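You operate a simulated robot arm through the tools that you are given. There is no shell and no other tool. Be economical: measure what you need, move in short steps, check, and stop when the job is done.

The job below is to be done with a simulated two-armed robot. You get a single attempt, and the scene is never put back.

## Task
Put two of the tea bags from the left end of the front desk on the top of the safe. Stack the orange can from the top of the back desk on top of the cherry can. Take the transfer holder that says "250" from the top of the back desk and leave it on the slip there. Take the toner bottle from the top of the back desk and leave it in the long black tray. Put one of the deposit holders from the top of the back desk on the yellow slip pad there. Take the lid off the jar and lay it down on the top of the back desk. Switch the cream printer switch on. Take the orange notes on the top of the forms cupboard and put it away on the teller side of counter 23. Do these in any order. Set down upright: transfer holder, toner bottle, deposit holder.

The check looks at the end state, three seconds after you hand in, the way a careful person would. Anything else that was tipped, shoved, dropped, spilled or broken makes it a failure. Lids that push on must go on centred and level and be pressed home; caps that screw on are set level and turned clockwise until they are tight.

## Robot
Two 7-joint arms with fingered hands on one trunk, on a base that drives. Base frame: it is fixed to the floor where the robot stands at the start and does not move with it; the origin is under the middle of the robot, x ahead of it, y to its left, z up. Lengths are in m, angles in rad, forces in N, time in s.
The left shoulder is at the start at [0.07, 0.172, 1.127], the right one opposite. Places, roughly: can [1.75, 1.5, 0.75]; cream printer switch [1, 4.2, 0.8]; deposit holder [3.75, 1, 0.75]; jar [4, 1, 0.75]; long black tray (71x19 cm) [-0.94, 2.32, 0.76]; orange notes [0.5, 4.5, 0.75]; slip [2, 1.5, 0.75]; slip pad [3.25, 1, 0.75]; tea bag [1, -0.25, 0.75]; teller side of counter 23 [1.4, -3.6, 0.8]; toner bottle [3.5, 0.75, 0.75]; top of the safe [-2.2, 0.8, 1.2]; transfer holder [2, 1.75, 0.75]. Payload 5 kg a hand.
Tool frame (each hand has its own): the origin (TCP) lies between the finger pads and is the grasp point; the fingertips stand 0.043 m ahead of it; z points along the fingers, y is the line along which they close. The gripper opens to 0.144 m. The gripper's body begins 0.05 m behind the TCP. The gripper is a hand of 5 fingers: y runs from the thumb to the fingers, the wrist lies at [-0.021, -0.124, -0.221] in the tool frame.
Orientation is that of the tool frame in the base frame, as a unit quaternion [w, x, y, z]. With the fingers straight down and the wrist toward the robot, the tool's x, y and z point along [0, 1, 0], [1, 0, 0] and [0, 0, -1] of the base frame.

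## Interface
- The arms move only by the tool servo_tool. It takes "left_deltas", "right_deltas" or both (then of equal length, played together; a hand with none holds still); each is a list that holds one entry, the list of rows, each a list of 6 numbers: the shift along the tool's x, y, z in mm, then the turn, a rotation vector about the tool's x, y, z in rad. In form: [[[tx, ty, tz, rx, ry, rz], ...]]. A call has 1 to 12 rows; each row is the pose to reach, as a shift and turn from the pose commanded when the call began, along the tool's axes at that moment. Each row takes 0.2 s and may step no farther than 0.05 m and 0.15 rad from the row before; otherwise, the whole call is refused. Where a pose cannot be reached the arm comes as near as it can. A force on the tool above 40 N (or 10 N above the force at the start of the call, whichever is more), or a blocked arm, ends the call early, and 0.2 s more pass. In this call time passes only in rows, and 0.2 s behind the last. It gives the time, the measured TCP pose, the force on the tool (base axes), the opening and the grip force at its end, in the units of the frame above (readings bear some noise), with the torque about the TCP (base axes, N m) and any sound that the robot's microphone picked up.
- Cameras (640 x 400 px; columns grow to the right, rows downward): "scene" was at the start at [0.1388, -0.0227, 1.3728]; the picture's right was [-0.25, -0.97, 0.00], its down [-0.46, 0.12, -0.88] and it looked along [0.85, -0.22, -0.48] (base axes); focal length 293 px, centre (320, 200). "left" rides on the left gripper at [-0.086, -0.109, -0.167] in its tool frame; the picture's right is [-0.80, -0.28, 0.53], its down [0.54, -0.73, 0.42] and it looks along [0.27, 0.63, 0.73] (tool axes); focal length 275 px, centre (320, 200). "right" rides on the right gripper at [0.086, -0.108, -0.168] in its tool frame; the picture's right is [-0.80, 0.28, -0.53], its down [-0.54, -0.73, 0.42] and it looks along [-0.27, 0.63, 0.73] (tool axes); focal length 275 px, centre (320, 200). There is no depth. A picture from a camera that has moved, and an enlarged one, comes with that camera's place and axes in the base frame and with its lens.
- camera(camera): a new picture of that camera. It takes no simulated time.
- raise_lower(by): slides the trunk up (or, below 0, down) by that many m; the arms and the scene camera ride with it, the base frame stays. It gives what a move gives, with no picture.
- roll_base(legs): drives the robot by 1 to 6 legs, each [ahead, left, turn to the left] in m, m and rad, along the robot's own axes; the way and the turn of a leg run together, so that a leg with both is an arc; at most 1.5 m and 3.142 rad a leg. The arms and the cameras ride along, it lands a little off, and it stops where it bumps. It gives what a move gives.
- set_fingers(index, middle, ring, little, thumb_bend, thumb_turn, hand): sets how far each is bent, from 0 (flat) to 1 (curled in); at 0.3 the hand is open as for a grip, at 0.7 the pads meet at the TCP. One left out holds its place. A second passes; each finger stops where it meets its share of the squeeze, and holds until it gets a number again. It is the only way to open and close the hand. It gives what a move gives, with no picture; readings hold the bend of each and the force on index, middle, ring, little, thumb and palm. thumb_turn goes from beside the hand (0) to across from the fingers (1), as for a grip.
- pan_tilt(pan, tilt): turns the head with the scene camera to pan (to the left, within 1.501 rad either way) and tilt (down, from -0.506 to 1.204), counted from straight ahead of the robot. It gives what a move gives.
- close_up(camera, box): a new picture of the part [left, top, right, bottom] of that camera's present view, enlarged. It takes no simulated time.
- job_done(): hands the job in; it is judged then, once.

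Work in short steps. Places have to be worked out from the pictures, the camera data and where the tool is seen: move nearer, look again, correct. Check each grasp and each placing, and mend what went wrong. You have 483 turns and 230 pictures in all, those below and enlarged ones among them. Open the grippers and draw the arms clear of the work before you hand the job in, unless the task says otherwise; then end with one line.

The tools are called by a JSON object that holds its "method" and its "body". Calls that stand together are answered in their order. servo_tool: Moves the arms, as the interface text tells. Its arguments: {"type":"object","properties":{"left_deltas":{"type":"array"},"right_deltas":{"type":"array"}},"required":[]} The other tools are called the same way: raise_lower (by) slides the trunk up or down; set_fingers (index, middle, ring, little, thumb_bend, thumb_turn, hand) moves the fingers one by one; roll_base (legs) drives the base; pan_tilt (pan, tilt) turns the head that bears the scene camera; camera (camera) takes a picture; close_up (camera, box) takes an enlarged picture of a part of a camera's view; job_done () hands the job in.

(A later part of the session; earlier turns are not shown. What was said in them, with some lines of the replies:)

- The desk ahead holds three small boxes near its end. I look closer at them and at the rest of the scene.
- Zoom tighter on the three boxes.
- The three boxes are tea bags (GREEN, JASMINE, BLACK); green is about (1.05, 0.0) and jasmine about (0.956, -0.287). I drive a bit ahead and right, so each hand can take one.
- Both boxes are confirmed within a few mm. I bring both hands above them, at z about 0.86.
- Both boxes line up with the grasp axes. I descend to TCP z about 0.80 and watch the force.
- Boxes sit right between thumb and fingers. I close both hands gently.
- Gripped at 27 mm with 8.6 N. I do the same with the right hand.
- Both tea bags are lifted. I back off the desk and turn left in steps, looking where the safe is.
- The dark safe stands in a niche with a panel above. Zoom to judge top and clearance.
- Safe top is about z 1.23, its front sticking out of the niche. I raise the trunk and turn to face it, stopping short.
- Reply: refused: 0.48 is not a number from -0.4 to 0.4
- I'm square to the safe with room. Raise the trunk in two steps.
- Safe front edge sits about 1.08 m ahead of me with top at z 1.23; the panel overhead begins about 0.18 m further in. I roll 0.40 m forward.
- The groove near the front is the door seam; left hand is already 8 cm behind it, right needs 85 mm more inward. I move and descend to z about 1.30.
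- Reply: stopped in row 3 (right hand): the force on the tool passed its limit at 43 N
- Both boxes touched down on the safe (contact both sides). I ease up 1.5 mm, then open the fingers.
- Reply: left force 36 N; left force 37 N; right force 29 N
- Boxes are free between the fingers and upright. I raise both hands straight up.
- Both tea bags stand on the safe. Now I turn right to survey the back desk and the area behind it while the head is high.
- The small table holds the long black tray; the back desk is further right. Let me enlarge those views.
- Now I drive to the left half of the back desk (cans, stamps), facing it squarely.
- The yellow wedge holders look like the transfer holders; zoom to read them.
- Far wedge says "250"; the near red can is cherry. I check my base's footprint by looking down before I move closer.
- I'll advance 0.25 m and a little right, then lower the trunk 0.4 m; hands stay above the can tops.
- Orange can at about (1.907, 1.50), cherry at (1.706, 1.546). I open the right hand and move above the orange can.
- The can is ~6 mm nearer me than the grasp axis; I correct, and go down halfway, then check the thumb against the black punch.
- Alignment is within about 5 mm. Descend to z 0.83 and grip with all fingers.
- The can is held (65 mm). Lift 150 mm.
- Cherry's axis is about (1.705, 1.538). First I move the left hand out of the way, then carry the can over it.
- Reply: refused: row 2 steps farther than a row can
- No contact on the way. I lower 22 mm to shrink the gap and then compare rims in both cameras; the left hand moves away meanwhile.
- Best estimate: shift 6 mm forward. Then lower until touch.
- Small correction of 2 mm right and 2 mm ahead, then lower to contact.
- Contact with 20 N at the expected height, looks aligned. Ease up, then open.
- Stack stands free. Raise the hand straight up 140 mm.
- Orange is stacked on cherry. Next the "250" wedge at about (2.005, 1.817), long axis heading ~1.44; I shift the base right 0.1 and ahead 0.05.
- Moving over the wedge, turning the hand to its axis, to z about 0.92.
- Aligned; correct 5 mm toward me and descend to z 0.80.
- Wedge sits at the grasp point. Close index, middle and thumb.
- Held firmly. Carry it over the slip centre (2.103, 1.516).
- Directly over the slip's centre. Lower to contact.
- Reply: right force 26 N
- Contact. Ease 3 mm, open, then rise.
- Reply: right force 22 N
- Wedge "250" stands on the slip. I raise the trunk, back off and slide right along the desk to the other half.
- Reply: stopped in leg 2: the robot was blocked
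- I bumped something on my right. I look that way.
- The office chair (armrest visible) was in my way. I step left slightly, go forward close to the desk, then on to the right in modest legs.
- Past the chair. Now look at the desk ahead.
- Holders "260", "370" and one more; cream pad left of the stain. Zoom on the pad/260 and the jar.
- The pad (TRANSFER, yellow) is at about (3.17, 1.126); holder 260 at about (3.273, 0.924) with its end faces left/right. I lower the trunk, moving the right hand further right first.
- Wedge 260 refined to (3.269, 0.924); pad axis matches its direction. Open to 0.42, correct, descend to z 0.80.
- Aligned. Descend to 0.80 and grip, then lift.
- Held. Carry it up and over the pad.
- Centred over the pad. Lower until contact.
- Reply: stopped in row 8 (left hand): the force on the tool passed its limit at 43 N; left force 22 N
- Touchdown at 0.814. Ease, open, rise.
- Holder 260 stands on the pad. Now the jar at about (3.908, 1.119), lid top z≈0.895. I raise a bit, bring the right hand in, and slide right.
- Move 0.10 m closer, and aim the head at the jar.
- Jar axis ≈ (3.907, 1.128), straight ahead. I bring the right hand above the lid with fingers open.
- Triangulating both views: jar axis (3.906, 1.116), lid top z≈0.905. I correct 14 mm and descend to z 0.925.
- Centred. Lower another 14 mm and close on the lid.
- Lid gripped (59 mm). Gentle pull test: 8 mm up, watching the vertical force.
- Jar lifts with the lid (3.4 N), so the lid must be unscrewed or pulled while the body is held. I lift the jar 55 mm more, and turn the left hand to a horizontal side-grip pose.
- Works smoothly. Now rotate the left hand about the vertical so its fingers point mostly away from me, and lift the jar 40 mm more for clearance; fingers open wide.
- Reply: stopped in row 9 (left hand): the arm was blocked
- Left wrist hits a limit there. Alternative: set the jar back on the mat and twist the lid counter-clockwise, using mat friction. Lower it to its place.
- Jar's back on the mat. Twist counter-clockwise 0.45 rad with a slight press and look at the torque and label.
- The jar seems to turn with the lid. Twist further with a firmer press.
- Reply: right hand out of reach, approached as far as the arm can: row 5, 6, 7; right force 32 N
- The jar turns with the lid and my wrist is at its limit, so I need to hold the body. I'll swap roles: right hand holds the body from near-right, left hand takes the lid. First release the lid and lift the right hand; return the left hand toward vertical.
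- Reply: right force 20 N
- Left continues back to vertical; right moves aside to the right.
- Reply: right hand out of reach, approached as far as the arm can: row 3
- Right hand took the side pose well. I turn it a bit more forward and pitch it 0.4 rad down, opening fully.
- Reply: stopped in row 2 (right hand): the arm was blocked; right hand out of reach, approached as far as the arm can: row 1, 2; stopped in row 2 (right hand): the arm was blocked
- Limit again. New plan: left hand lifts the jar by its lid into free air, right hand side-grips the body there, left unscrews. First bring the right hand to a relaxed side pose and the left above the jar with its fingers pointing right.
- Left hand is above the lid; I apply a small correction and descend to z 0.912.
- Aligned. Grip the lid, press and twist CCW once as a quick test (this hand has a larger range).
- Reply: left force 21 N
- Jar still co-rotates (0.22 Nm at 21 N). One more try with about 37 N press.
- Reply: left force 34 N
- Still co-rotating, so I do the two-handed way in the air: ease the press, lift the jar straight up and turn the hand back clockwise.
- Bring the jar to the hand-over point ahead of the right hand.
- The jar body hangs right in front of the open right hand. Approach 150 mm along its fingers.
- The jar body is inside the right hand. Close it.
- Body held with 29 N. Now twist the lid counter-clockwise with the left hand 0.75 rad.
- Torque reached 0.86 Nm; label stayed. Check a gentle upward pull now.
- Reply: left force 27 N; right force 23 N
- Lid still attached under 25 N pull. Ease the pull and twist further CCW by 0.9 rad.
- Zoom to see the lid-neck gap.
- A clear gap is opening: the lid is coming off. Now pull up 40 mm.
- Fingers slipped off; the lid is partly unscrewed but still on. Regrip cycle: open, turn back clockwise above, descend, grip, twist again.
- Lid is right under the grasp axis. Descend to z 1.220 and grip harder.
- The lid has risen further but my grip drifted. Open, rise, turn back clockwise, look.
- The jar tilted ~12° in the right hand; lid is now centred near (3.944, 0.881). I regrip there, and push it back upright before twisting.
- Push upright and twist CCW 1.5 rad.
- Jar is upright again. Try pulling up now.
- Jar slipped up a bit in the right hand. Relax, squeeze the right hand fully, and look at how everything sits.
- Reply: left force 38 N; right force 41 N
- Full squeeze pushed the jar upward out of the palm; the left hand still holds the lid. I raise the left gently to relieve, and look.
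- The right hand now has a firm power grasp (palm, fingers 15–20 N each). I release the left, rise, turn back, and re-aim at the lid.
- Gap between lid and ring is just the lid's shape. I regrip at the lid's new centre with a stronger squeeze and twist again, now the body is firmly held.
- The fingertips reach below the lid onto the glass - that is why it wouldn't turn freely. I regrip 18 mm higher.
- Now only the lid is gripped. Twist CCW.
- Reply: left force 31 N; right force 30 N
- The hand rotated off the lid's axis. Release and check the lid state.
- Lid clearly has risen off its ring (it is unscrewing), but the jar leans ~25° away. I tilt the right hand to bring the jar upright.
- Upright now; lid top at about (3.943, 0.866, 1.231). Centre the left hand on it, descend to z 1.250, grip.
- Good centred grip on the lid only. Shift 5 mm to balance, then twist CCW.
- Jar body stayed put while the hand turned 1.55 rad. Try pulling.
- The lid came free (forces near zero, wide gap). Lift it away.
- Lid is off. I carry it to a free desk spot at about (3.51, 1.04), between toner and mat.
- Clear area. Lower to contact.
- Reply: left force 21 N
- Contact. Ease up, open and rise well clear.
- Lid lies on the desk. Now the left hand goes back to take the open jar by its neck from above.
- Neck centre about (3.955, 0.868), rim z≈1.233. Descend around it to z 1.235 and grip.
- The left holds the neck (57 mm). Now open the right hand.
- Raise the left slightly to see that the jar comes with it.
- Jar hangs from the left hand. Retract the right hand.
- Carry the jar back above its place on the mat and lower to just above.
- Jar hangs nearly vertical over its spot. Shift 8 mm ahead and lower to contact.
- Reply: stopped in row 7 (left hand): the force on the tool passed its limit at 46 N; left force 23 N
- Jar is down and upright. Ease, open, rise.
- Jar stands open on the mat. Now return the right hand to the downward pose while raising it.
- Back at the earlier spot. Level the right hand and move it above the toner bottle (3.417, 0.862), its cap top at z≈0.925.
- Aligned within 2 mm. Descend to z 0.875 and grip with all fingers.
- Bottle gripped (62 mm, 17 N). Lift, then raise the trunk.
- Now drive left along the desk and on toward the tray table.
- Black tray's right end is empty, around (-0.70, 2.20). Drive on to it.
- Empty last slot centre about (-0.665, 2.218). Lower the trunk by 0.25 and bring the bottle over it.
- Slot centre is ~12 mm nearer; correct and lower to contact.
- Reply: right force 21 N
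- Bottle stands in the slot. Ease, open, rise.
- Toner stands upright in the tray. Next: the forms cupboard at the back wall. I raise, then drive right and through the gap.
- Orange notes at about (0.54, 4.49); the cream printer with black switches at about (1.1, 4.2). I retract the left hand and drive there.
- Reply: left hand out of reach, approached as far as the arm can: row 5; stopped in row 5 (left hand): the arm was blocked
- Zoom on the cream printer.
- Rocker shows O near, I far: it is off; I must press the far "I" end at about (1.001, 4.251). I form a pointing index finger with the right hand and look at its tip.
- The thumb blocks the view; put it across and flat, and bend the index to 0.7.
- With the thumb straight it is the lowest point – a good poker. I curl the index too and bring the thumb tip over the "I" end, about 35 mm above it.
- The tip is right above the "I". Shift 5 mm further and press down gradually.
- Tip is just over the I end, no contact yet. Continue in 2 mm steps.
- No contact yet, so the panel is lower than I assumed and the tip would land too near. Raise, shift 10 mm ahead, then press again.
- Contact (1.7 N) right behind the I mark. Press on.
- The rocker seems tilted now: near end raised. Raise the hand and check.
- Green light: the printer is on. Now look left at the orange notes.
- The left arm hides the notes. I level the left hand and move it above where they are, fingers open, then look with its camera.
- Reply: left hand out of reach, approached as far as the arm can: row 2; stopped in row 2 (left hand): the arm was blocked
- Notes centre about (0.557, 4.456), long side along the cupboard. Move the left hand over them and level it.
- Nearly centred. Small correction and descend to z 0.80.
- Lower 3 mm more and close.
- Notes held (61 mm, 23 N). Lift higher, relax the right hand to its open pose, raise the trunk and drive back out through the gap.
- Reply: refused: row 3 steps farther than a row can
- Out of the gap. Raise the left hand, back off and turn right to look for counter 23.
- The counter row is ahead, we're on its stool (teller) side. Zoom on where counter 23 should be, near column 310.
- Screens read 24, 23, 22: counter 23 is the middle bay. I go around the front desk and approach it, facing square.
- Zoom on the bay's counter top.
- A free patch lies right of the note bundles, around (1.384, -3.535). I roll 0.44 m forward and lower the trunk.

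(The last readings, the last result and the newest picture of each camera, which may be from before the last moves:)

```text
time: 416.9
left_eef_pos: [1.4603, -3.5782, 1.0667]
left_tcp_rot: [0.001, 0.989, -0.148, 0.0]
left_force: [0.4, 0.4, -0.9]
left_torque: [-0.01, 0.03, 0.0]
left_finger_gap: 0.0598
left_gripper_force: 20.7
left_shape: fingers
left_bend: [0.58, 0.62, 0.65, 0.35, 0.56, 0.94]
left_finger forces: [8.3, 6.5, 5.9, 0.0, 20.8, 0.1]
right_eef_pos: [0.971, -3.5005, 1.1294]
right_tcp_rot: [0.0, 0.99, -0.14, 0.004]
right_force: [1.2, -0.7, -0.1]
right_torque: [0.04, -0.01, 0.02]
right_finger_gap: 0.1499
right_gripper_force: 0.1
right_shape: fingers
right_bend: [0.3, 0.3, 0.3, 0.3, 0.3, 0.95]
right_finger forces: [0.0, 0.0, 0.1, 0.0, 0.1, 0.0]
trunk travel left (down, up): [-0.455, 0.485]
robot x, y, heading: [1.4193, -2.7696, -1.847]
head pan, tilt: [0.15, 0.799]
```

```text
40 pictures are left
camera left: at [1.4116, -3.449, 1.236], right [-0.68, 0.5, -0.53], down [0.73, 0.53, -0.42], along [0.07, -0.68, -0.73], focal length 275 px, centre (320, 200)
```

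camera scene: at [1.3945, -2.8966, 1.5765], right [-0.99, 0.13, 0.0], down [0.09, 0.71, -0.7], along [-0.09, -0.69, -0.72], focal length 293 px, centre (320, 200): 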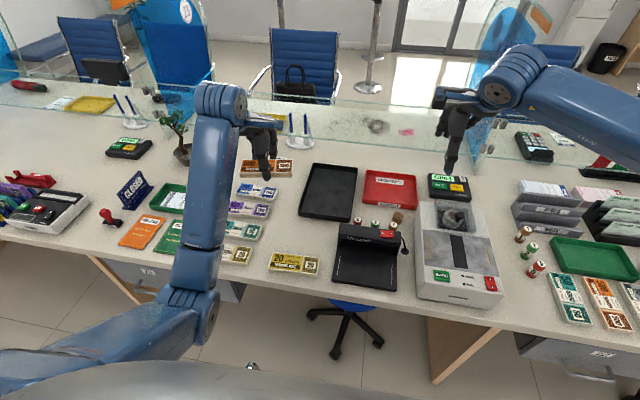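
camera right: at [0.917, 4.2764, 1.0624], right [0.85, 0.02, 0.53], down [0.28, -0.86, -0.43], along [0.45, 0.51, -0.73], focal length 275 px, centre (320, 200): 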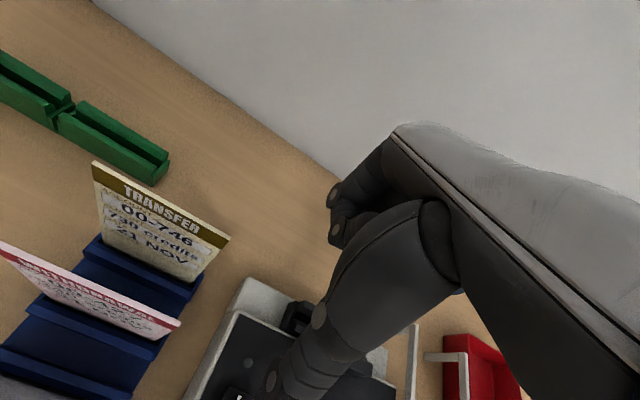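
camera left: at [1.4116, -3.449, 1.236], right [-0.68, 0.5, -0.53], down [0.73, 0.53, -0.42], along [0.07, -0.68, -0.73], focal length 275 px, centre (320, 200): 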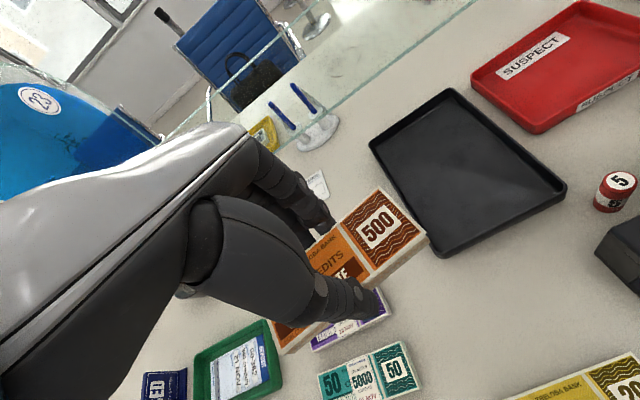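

Free patch centre about (1.392, -3.53), between the 20-bundle, the 50-bundle and the trays. Move over it and descend partway.

{"method": "servo_tool", "body": {"left_deltas": [[[-40, -13, 0, 0, 0, 0], [-79, -26, 0, 0, 0, 0], [-79, -26, 45, 0, 0, 0], [-79, -26, 90, 0, 0, 0], [-79, -26, 135, 0, 0, 0], [-79, -26, 175, 0, 0, 0]]]}}

{"method": "camera", "body": {"camera": "left"}}

{"method": "close_up", "body": {"camera": "scene", "box": [210, 160, 410, 300]}}

```text
time: 418.3
left_eef_pos: [1.3936, -3.531, 0.8916]
left_tcp_rot: [0.0, 0.989, -0.148, 0.0]
left_force: [-0.5, -0.3, -1.1]
left_torque: [0.05, 0.04, -0.03]
left_finger_gap: 0.0598
left_gripper_force: 20.9
left_shape: fingers
left_bend: [0.58, 0.62, 0.65, 0.35, 0.56, 0.94]
left_finger forces: [8.4, 6.6, 5.9, 0.0, 20.8, 0.0]
right_eef_pos: [0.9715, -3.4995, 1.1292]
right_tcp_rot: [0.001, 0.99, -0.14, 0.003]
right_force: [0.7, -0.8, -0.3]
right_torque: [0.03, 0.03, 0.0]
right_finger_gap: 0.15
right_gripper_force: 0.1
right_shape: fingers
right_bend: [0.3, 0.3, 0.3, 0.3, 0.3, 0.95]
right_finger forces: [0.0, 0.0, 0.0, 0.1, 0.0, 0.1]
trunk travel left (down, up): [-0.455, 0.485]
robot x, y, heading: [1.4207, -2.7711, -1.849]
head pan, tilt: [0.15, 0.799]
```

```text
39 pictures are left
camera left: at [1.344, -3.4012, 1.0607], right [-0.68, 0.5, -0.53], down [0.73, 0.53, -0.43], along [0.07, -0.68, -0.73], focal length 275 px, centre (320, 200)
```

left: 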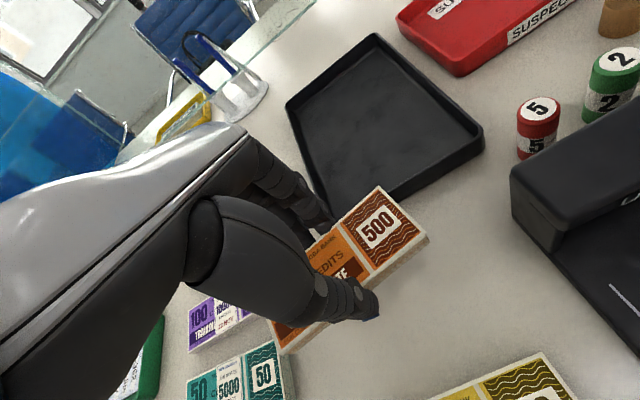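

```text
2.86 times, centred on (310, 230) of scene
camera zoom: at [1.3953, -2.8972, 1.5765], right [-0.99, 0.13, 0.0], down [0.09, 0.71, -0.7], along [-0.09, -0.69, -0.72], focal length 838 px, centre (349, 114)
```

zoom: 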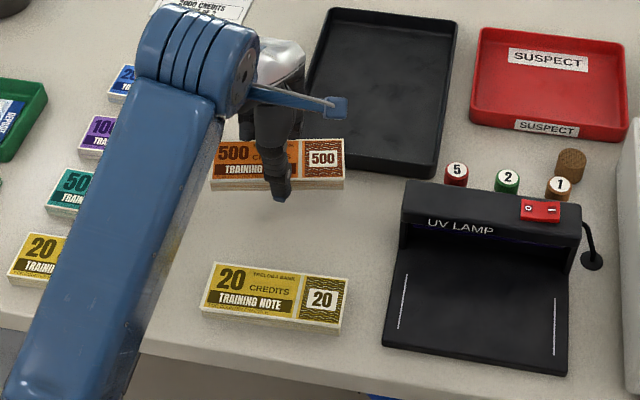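

The straight-down landing spot is free. Lower to contact.

{"method": "servo_tool", "body": {"left_deltas": [[[0, 0, 30, 0, 0, 0], [0, 0, 60, 0, 0, 0], [0, 0, 78, 0, 0, 0], [0, 0, 84, 0, 0, 0], [0, 0, 89, 0, 0, 0], [0, 0, 93, 0, 0, 0], [0, 0, 97, 0, 0, 0]]]}}

{"method": "camera", "body": {"camera": "left"}}

```text
time: 419.1
left_eef_pos: [1.3922, -3.5334, 0.8279]
left_tcp_rot: [0.009, 0.989, -0.149, -0.004]
left_force: [1.2, 7.1, 16.7]
left_torque: [0.91, -0.08, -0.1]
left_finger_gap: 0.06
left_gripper_force: 24.9
left_shape: fingers
left_bend: [0.59, 0.63, 0.66, 0.35, 0.56, 0.94]
left_finger forces: [7.0, 9.9, 4.7, 0.1, 27.8, 0.0]
right_eef_pos: [0.9729, -3.4984, 1.1296]
right_tcp_rot: [0.002, 0.99, -0.139, 0.004]
right_force: [-0.5, -0.3, 0.3]
right_torque: [0.02, 0.02, -0.02]
right_finger_gap: 0.1502
right_gripper_force: 0.0
right_shape: fingers
right_bend: [0.3, 0.3, 0.3, 0.3, 0.3, 0.95]
right_finger forces: [0.0, 0.0, 0.0, 0.1, 0.0, 0.1]
trunk travel left (down, up): [-0.455, 0.485]
robot x, y, heading: [1.4201, -2.7659, -1.851]
head pan, tilt: [0.15, 0.799]
stopped in row 4 (left hand): the force on the tool passed its limit at 48 N (the readings are from after the stop); the commanded pose is now the measured one
```

```text
37 pictures are left
camera left: at [1.3434, -3.4006, 0.9941], right [-0.68, 0.5, -0.54], down [0.73, 0.53, -0.44], along [0.07, -0.69, -0.72], focal length 275 px, centre (320, 200)
```

left: 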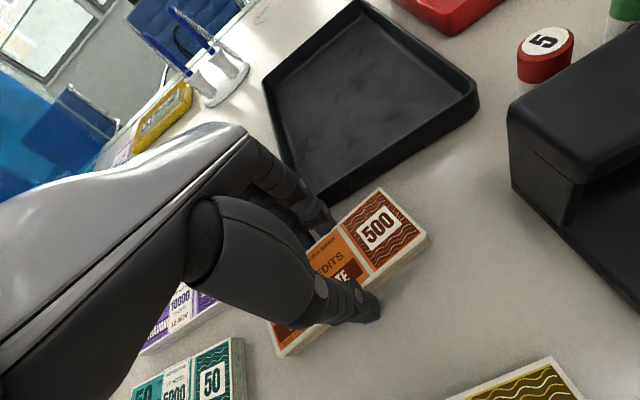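

Contact (counter top ≈0.78). Ease 2 mm, release mainly with the thumb, keeping the fingers clear of the black tray.

{"method": "servo_tool", "body": {"left_deltas": [[[0, 0, -2, 0, 0, 0]]]}}

{"method": "set_fingers", "body": {"hand": "left", "index": 0.56, "middle": 0.57, "ring": 0.58, "thumb_bend": 0.48}}

{"method": "camera", "body": {"camera": "left"}}

```text
time: 419.6
left_eef_pos: [1.3923, -3.5336, 0.8281]
left_tcp_rot: [0.007, 0.989, -0.148, -0.002]
left_force: [-0.5, 2.6, 11.3]
left_torque: [0.29, 0.08, -0.07]
left_finger_gap: 0.06
left_gripper_force: 24.0
left_shape: fingers
left_bend: [0.59, 0.63, 0.66, 0.35, 0.56, 0.94]
left_finger forces: [8.3, 10.9, 5.6, 0.1, 22.6, 0.1]
right_eef_pos: [0.9722, -3.4986, 1.1303]
right_tcp_rot: [0.002, 0.99, -0.14, 0.003]
right_force: [-0.3, -0.1, -0.1]
right_torque: [-0.02, 0.01, 0.01]
right_finger_gap: 0.1505
right_gripper_force: 0.1
right_shape: fingers
right_bend: [0.3, 0.3, 0.3, 0.3, 0.3, 0.95]
right_finger forces: [0.1, 0.1, 0.1, 0.1, 0.0, 0.1]
trunk travel left (down, up): [-0.455, 0.485]
robot x, y, heading: [1.4162, -2.768, -1.848]
head pan, tilt: [0.15, 0.799]
```

```text
time: 420.6
left_eef_pos: [1.3929, -3.5345, 0.8278]
left_tcp_rot: [0.007, 0.989, -0.148, -0.002]
left_force: [-2.3, 1.7, 8.8]
left_torque: [-0.16, 0.17, -0.04]
left_finger_gap: 0.0702
left_gripper_force: 4.6
left_shape: fingers
left_bend: [0.56, 0.57, 0.57, 0.35, 0.49, 0.97]
left_finger forces: [4.1, 4.5, 0.0, 0.1, 0.9, 0.0]
right_eef_pos: [0.972, -3.4989, 1.1306]
right_tcp_rot: [0.001, 0.99, -0.14, 0.002]
right_force: [0.2, 0.1, 0.2]
right_torque: [-0.02, 0.01, 0.0]
right_finger_gap: 0.1504
right_gripper_force: 0.1
right_shape: fingers
right_bend: [0.3, 0.3, 0.3, 0.3, 0.3, 0.95]
right_finger forces: [0.0, 0.0, 0.0, 0.0, 0.1, 0.0]
trunk travel left (down, up): [-0.455, 0.485]
robot x, y, heading: [1.4168, -2.769, -1.849]
head pan, tilt: [0.15, 0.799]
```

```text
36 pictures are left
camera left: at [1.3433, -3.4014, 0.9943], right [-0.68, 0.5, -0.54], down [0.73, 0.53, -0.44], along [0.07, -0.69, -0.72], focal length 275 px, centre (320, 200)
```

left: 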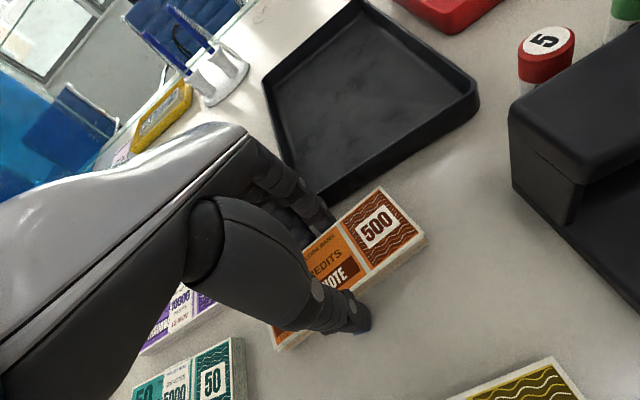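

Released. Rise straight up.

{"method": "servo_tool", "body": {"left_deltas": [[[0, 0, -6, 0, 0, 0], [0, 0, -15, 0, 0, 0], [0, 0, -35, 0, 0, 0], [0, 0, -75, 0, 0, 0], [0, 0, -120, 0, 0, 0], [0, 0, -165, 0, 0, 0], [0, 0, -210, 0, 0, 0], [0, 0, -255, 0, 0, 0]]]}}

{"method": "camera", "body": {"camera": "scene"}}

{"method": "camera", "body": {"camera": "left"}}

```text
time: 422.4
left_eef_pos: [1.3943, -3.5289, 1.0835]
left_tcp_rot: [0.007, 0.989, -0.148, -0.002]
left_force: [-0.4, 0.5, -0.1]
left_torque: [0.03, -0.03, -0.03]
left_finger_gap: 0.0712
left_gripper_force: 0.0
left_shape: fingers
left_bend: [0.56, 0.56, 0.57, 0.35, 0.48, 0.97]
left_finger forces: [0.0, 0.0, 0.1, 0.0, 0.0, 0.0]
right_eef_pos: [0.9719, -3.4997, 1.1294]
right_tcp_rot: [0.001, 0.99, -0.14, 0.002]
right_force: [0.0, -0.2, 0.2]
right_torque: [-0.03, -0.03, -0.02]
right_finger_gap: 0.1503
right_gripper_force: 0.0
right_shape: fingers
right_bend: [0.3, 0.3, 0.3, 0.3, 0.3, 0.95]
right_finger forces: [0.1, 0.0, 0.0, 0.1, 0.0, 0.1]
trunk travel left (down, up): [-0.455, 0.485]
robot x, y, heading: [1.4163, -2.7692, -1.849]
head pan, tilt: [0.15, 0.799]
```

```text
35 pictures are left
camera scene: at [1.3942, -2.8961, 1.5764], right [-0.99, 0.13, 0.0], down [0.09, 0.71, -0.7], along [-0.09, -0.69, -0.72], focal length 293 px, centre (320, 200)
```

scene: 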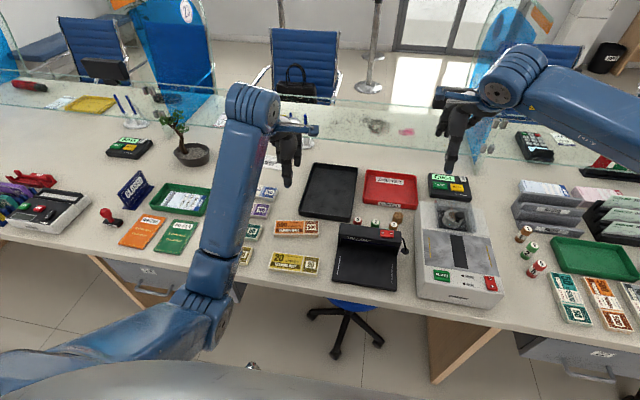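

```text
34 pictures are left
camera left: at [1.3448, -3.3968, 1.2504], right [-0.68, 0.5, -0.54], down [0.73, 0.53, -0.43], along [0.07, -0.69, -0.72], focal length 275 px, centre (320, 200)
```

left: 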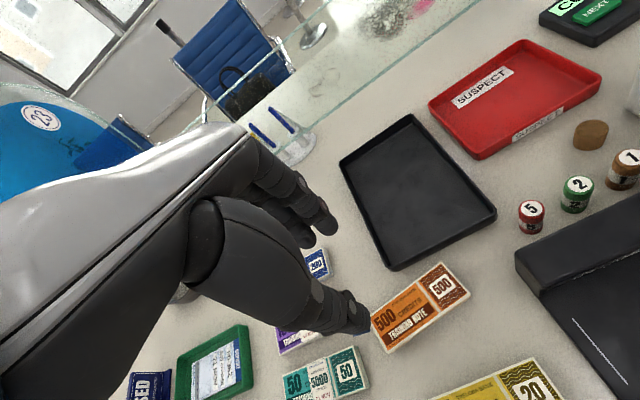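

Notes lie flat on the counter. Check the drawer label for the bay number.

{"method": "close_up", "body": {"camera": "scene", "box": [110, 250, 250, 320]}}

{"method": "close_up", "body": {"camera": "scene", "box": [500, 310, 640, 390]}}

```text
4.57 times, centred on (180, 285) of scene
camera zoom: at [1.3942, -2.8961, 1.5764], right [-0.99, 0.13, 0.0], down [0.09, 0.71, -0.7], along [-0.09, -0.69, -0.72], focal length 1341 px, centre (960, -189)
```

zoom: 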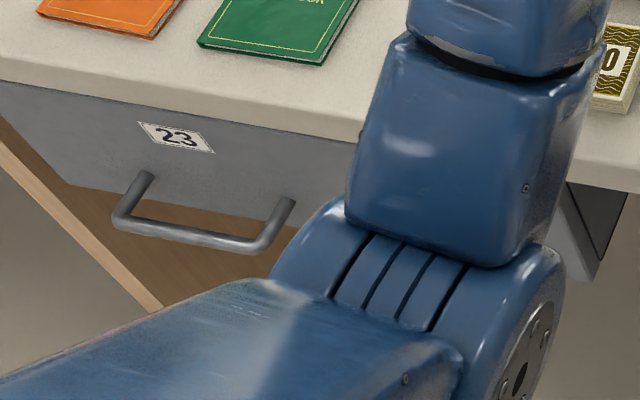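

```text
4.57 times, centred on (570, 350) of scene
camera zoom: at [1.3942, -2.8961, 1.5764], right [-0.99, 0.13, 0.0], down [0.09, 0.71, -0.7], along [-0.09, -0.69, -0.72], focal length 1341 px, centre (-823, -486)
```

zoom: 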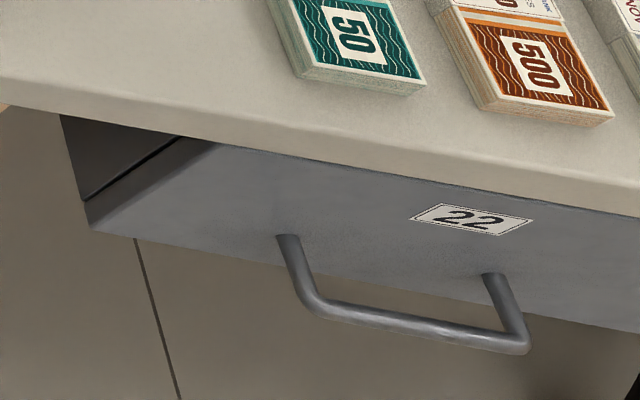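

Bay 23 confirmed. All tasks are done; open the left hand, and back away from the counter.

{"method": "set_fingers", "body": {"hand": "left", "index": 0.3, "middle": 0.3, "ring": 0.3, "little": 0.3, "thumb_bend": 0.3}}

{"method": "roll_base", "body": {"legs": [[-0.5, 0, 0]]}}

{"method": "camera", "body": {"camera": "scene"}}

```text
time: 423.4
left_eef_pos: [1.394, -3.5295, 1.0821]
left_tcp_rot: [0.008, 0.989, -0.148, -0.002]
left_force: [0.3, 0.3, 0.0]
left_torque: [0.01, 0.0, 0.02]
left_finger_gap: 0.1491
left_gripper_force: 0.1
left_shape: fingers
left_bend: [0.3, 0.3, 0.3, 0.3, 0.3, 0.97]
left_finger forces: [0.0, 0.0, 0.1, 0.0, 0.1, 0.0]
right_eef_pos: [0.9709, -3.4996, 1.1293]
right_tcp_rot: [0.001, 0.99, -0.14, 0.003]
right_force: [0.4, -0.6, 0.8]
right_torque: [0.0, 0.03, -0.02]
right_finger_gap: 0.1502
right_gripper_force: 0.0
right_shape: fingers
right_bend: [0.3, 0.3, 0.3, 0.3, 0.3, 0.95]
right_finger forces: [0.1, 0.0, 0.1, 0.0, 0.1, 0.0]
trunk travel left (down, up): [-0.455, 0.485]
robot x, y, heading: [1.4228, -2.7697, -1.848]
head pan, tilt: [0.15, 0.799]
```

```text
time: 426.3
left_eef_pos: [1.5325, -3.0442, 1.082]
left_tcp_rot: [0.007, 0.989, -0.146, -0.002]
left_force: [0.2, -0.2, -0.5]
left_torque: [0.03, -0.02, 0.01]
left_finger_gap: 0.1491
left_gripper_force: 0.1
left_shape: fingers
left_bend: [0.3, 0.3, 0.3, 0.3, 0.3, 0.97]
left_finger forces: [0.0, 0.0, 0.0, 0.1, 0.0, 0.0]
right_eef_pos: [1.1115, -3.016, 1.1295]
right_tcp_rot: [0.0, 0.99, -0.139, 0.003]
right_force: [-0.2, 0.8, 0.0]
right_torque: [0.01, -0.01, 0.01]
right_finger_gap: 0.1504
right_gripper_force: 0.1
right_shape: fingers
right_bend: [0.3, 0.3, 0.3, 0.3, 0.3, 0.95]
right_finger forces: [0.1, 0.0, 0.2, 0.0, 0.0, 0.0]
trunk travel left (down, up): [-0.455, 0.485]
robot x, y, heading: [1.5542, -2.282, -1.851]
head pan, tilt: [0.15, 0.799]
```

```text
31 pictures are left
camera scene: at [1.5331, -2.4123, 1.5764], right [-0.99, 0.13, 0.0], down [0.09, 0.71, -0.7], along [-0.09, -0.69, -0.72], focal length 293 px, centre (320, 200)
```

scene: 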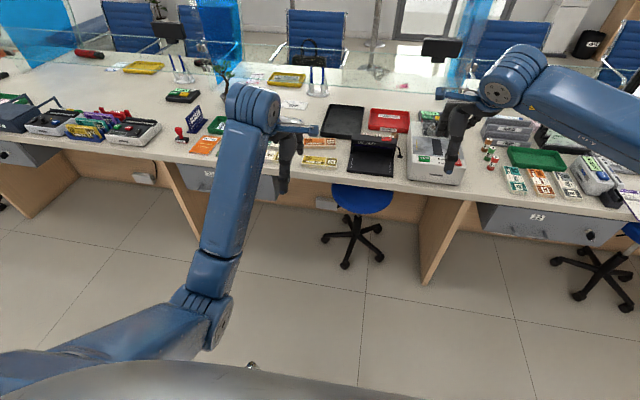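

Everything is placed, both hands are open and clear. Handing in.

{"method": "job_done", "body": {}}

```text
The job is handed in.
```

All eight parts of the job were done and handed in, with the grippers open and the arms clear. One bump happened along the way: while driving I touched the office chair by the front desk and stopped.
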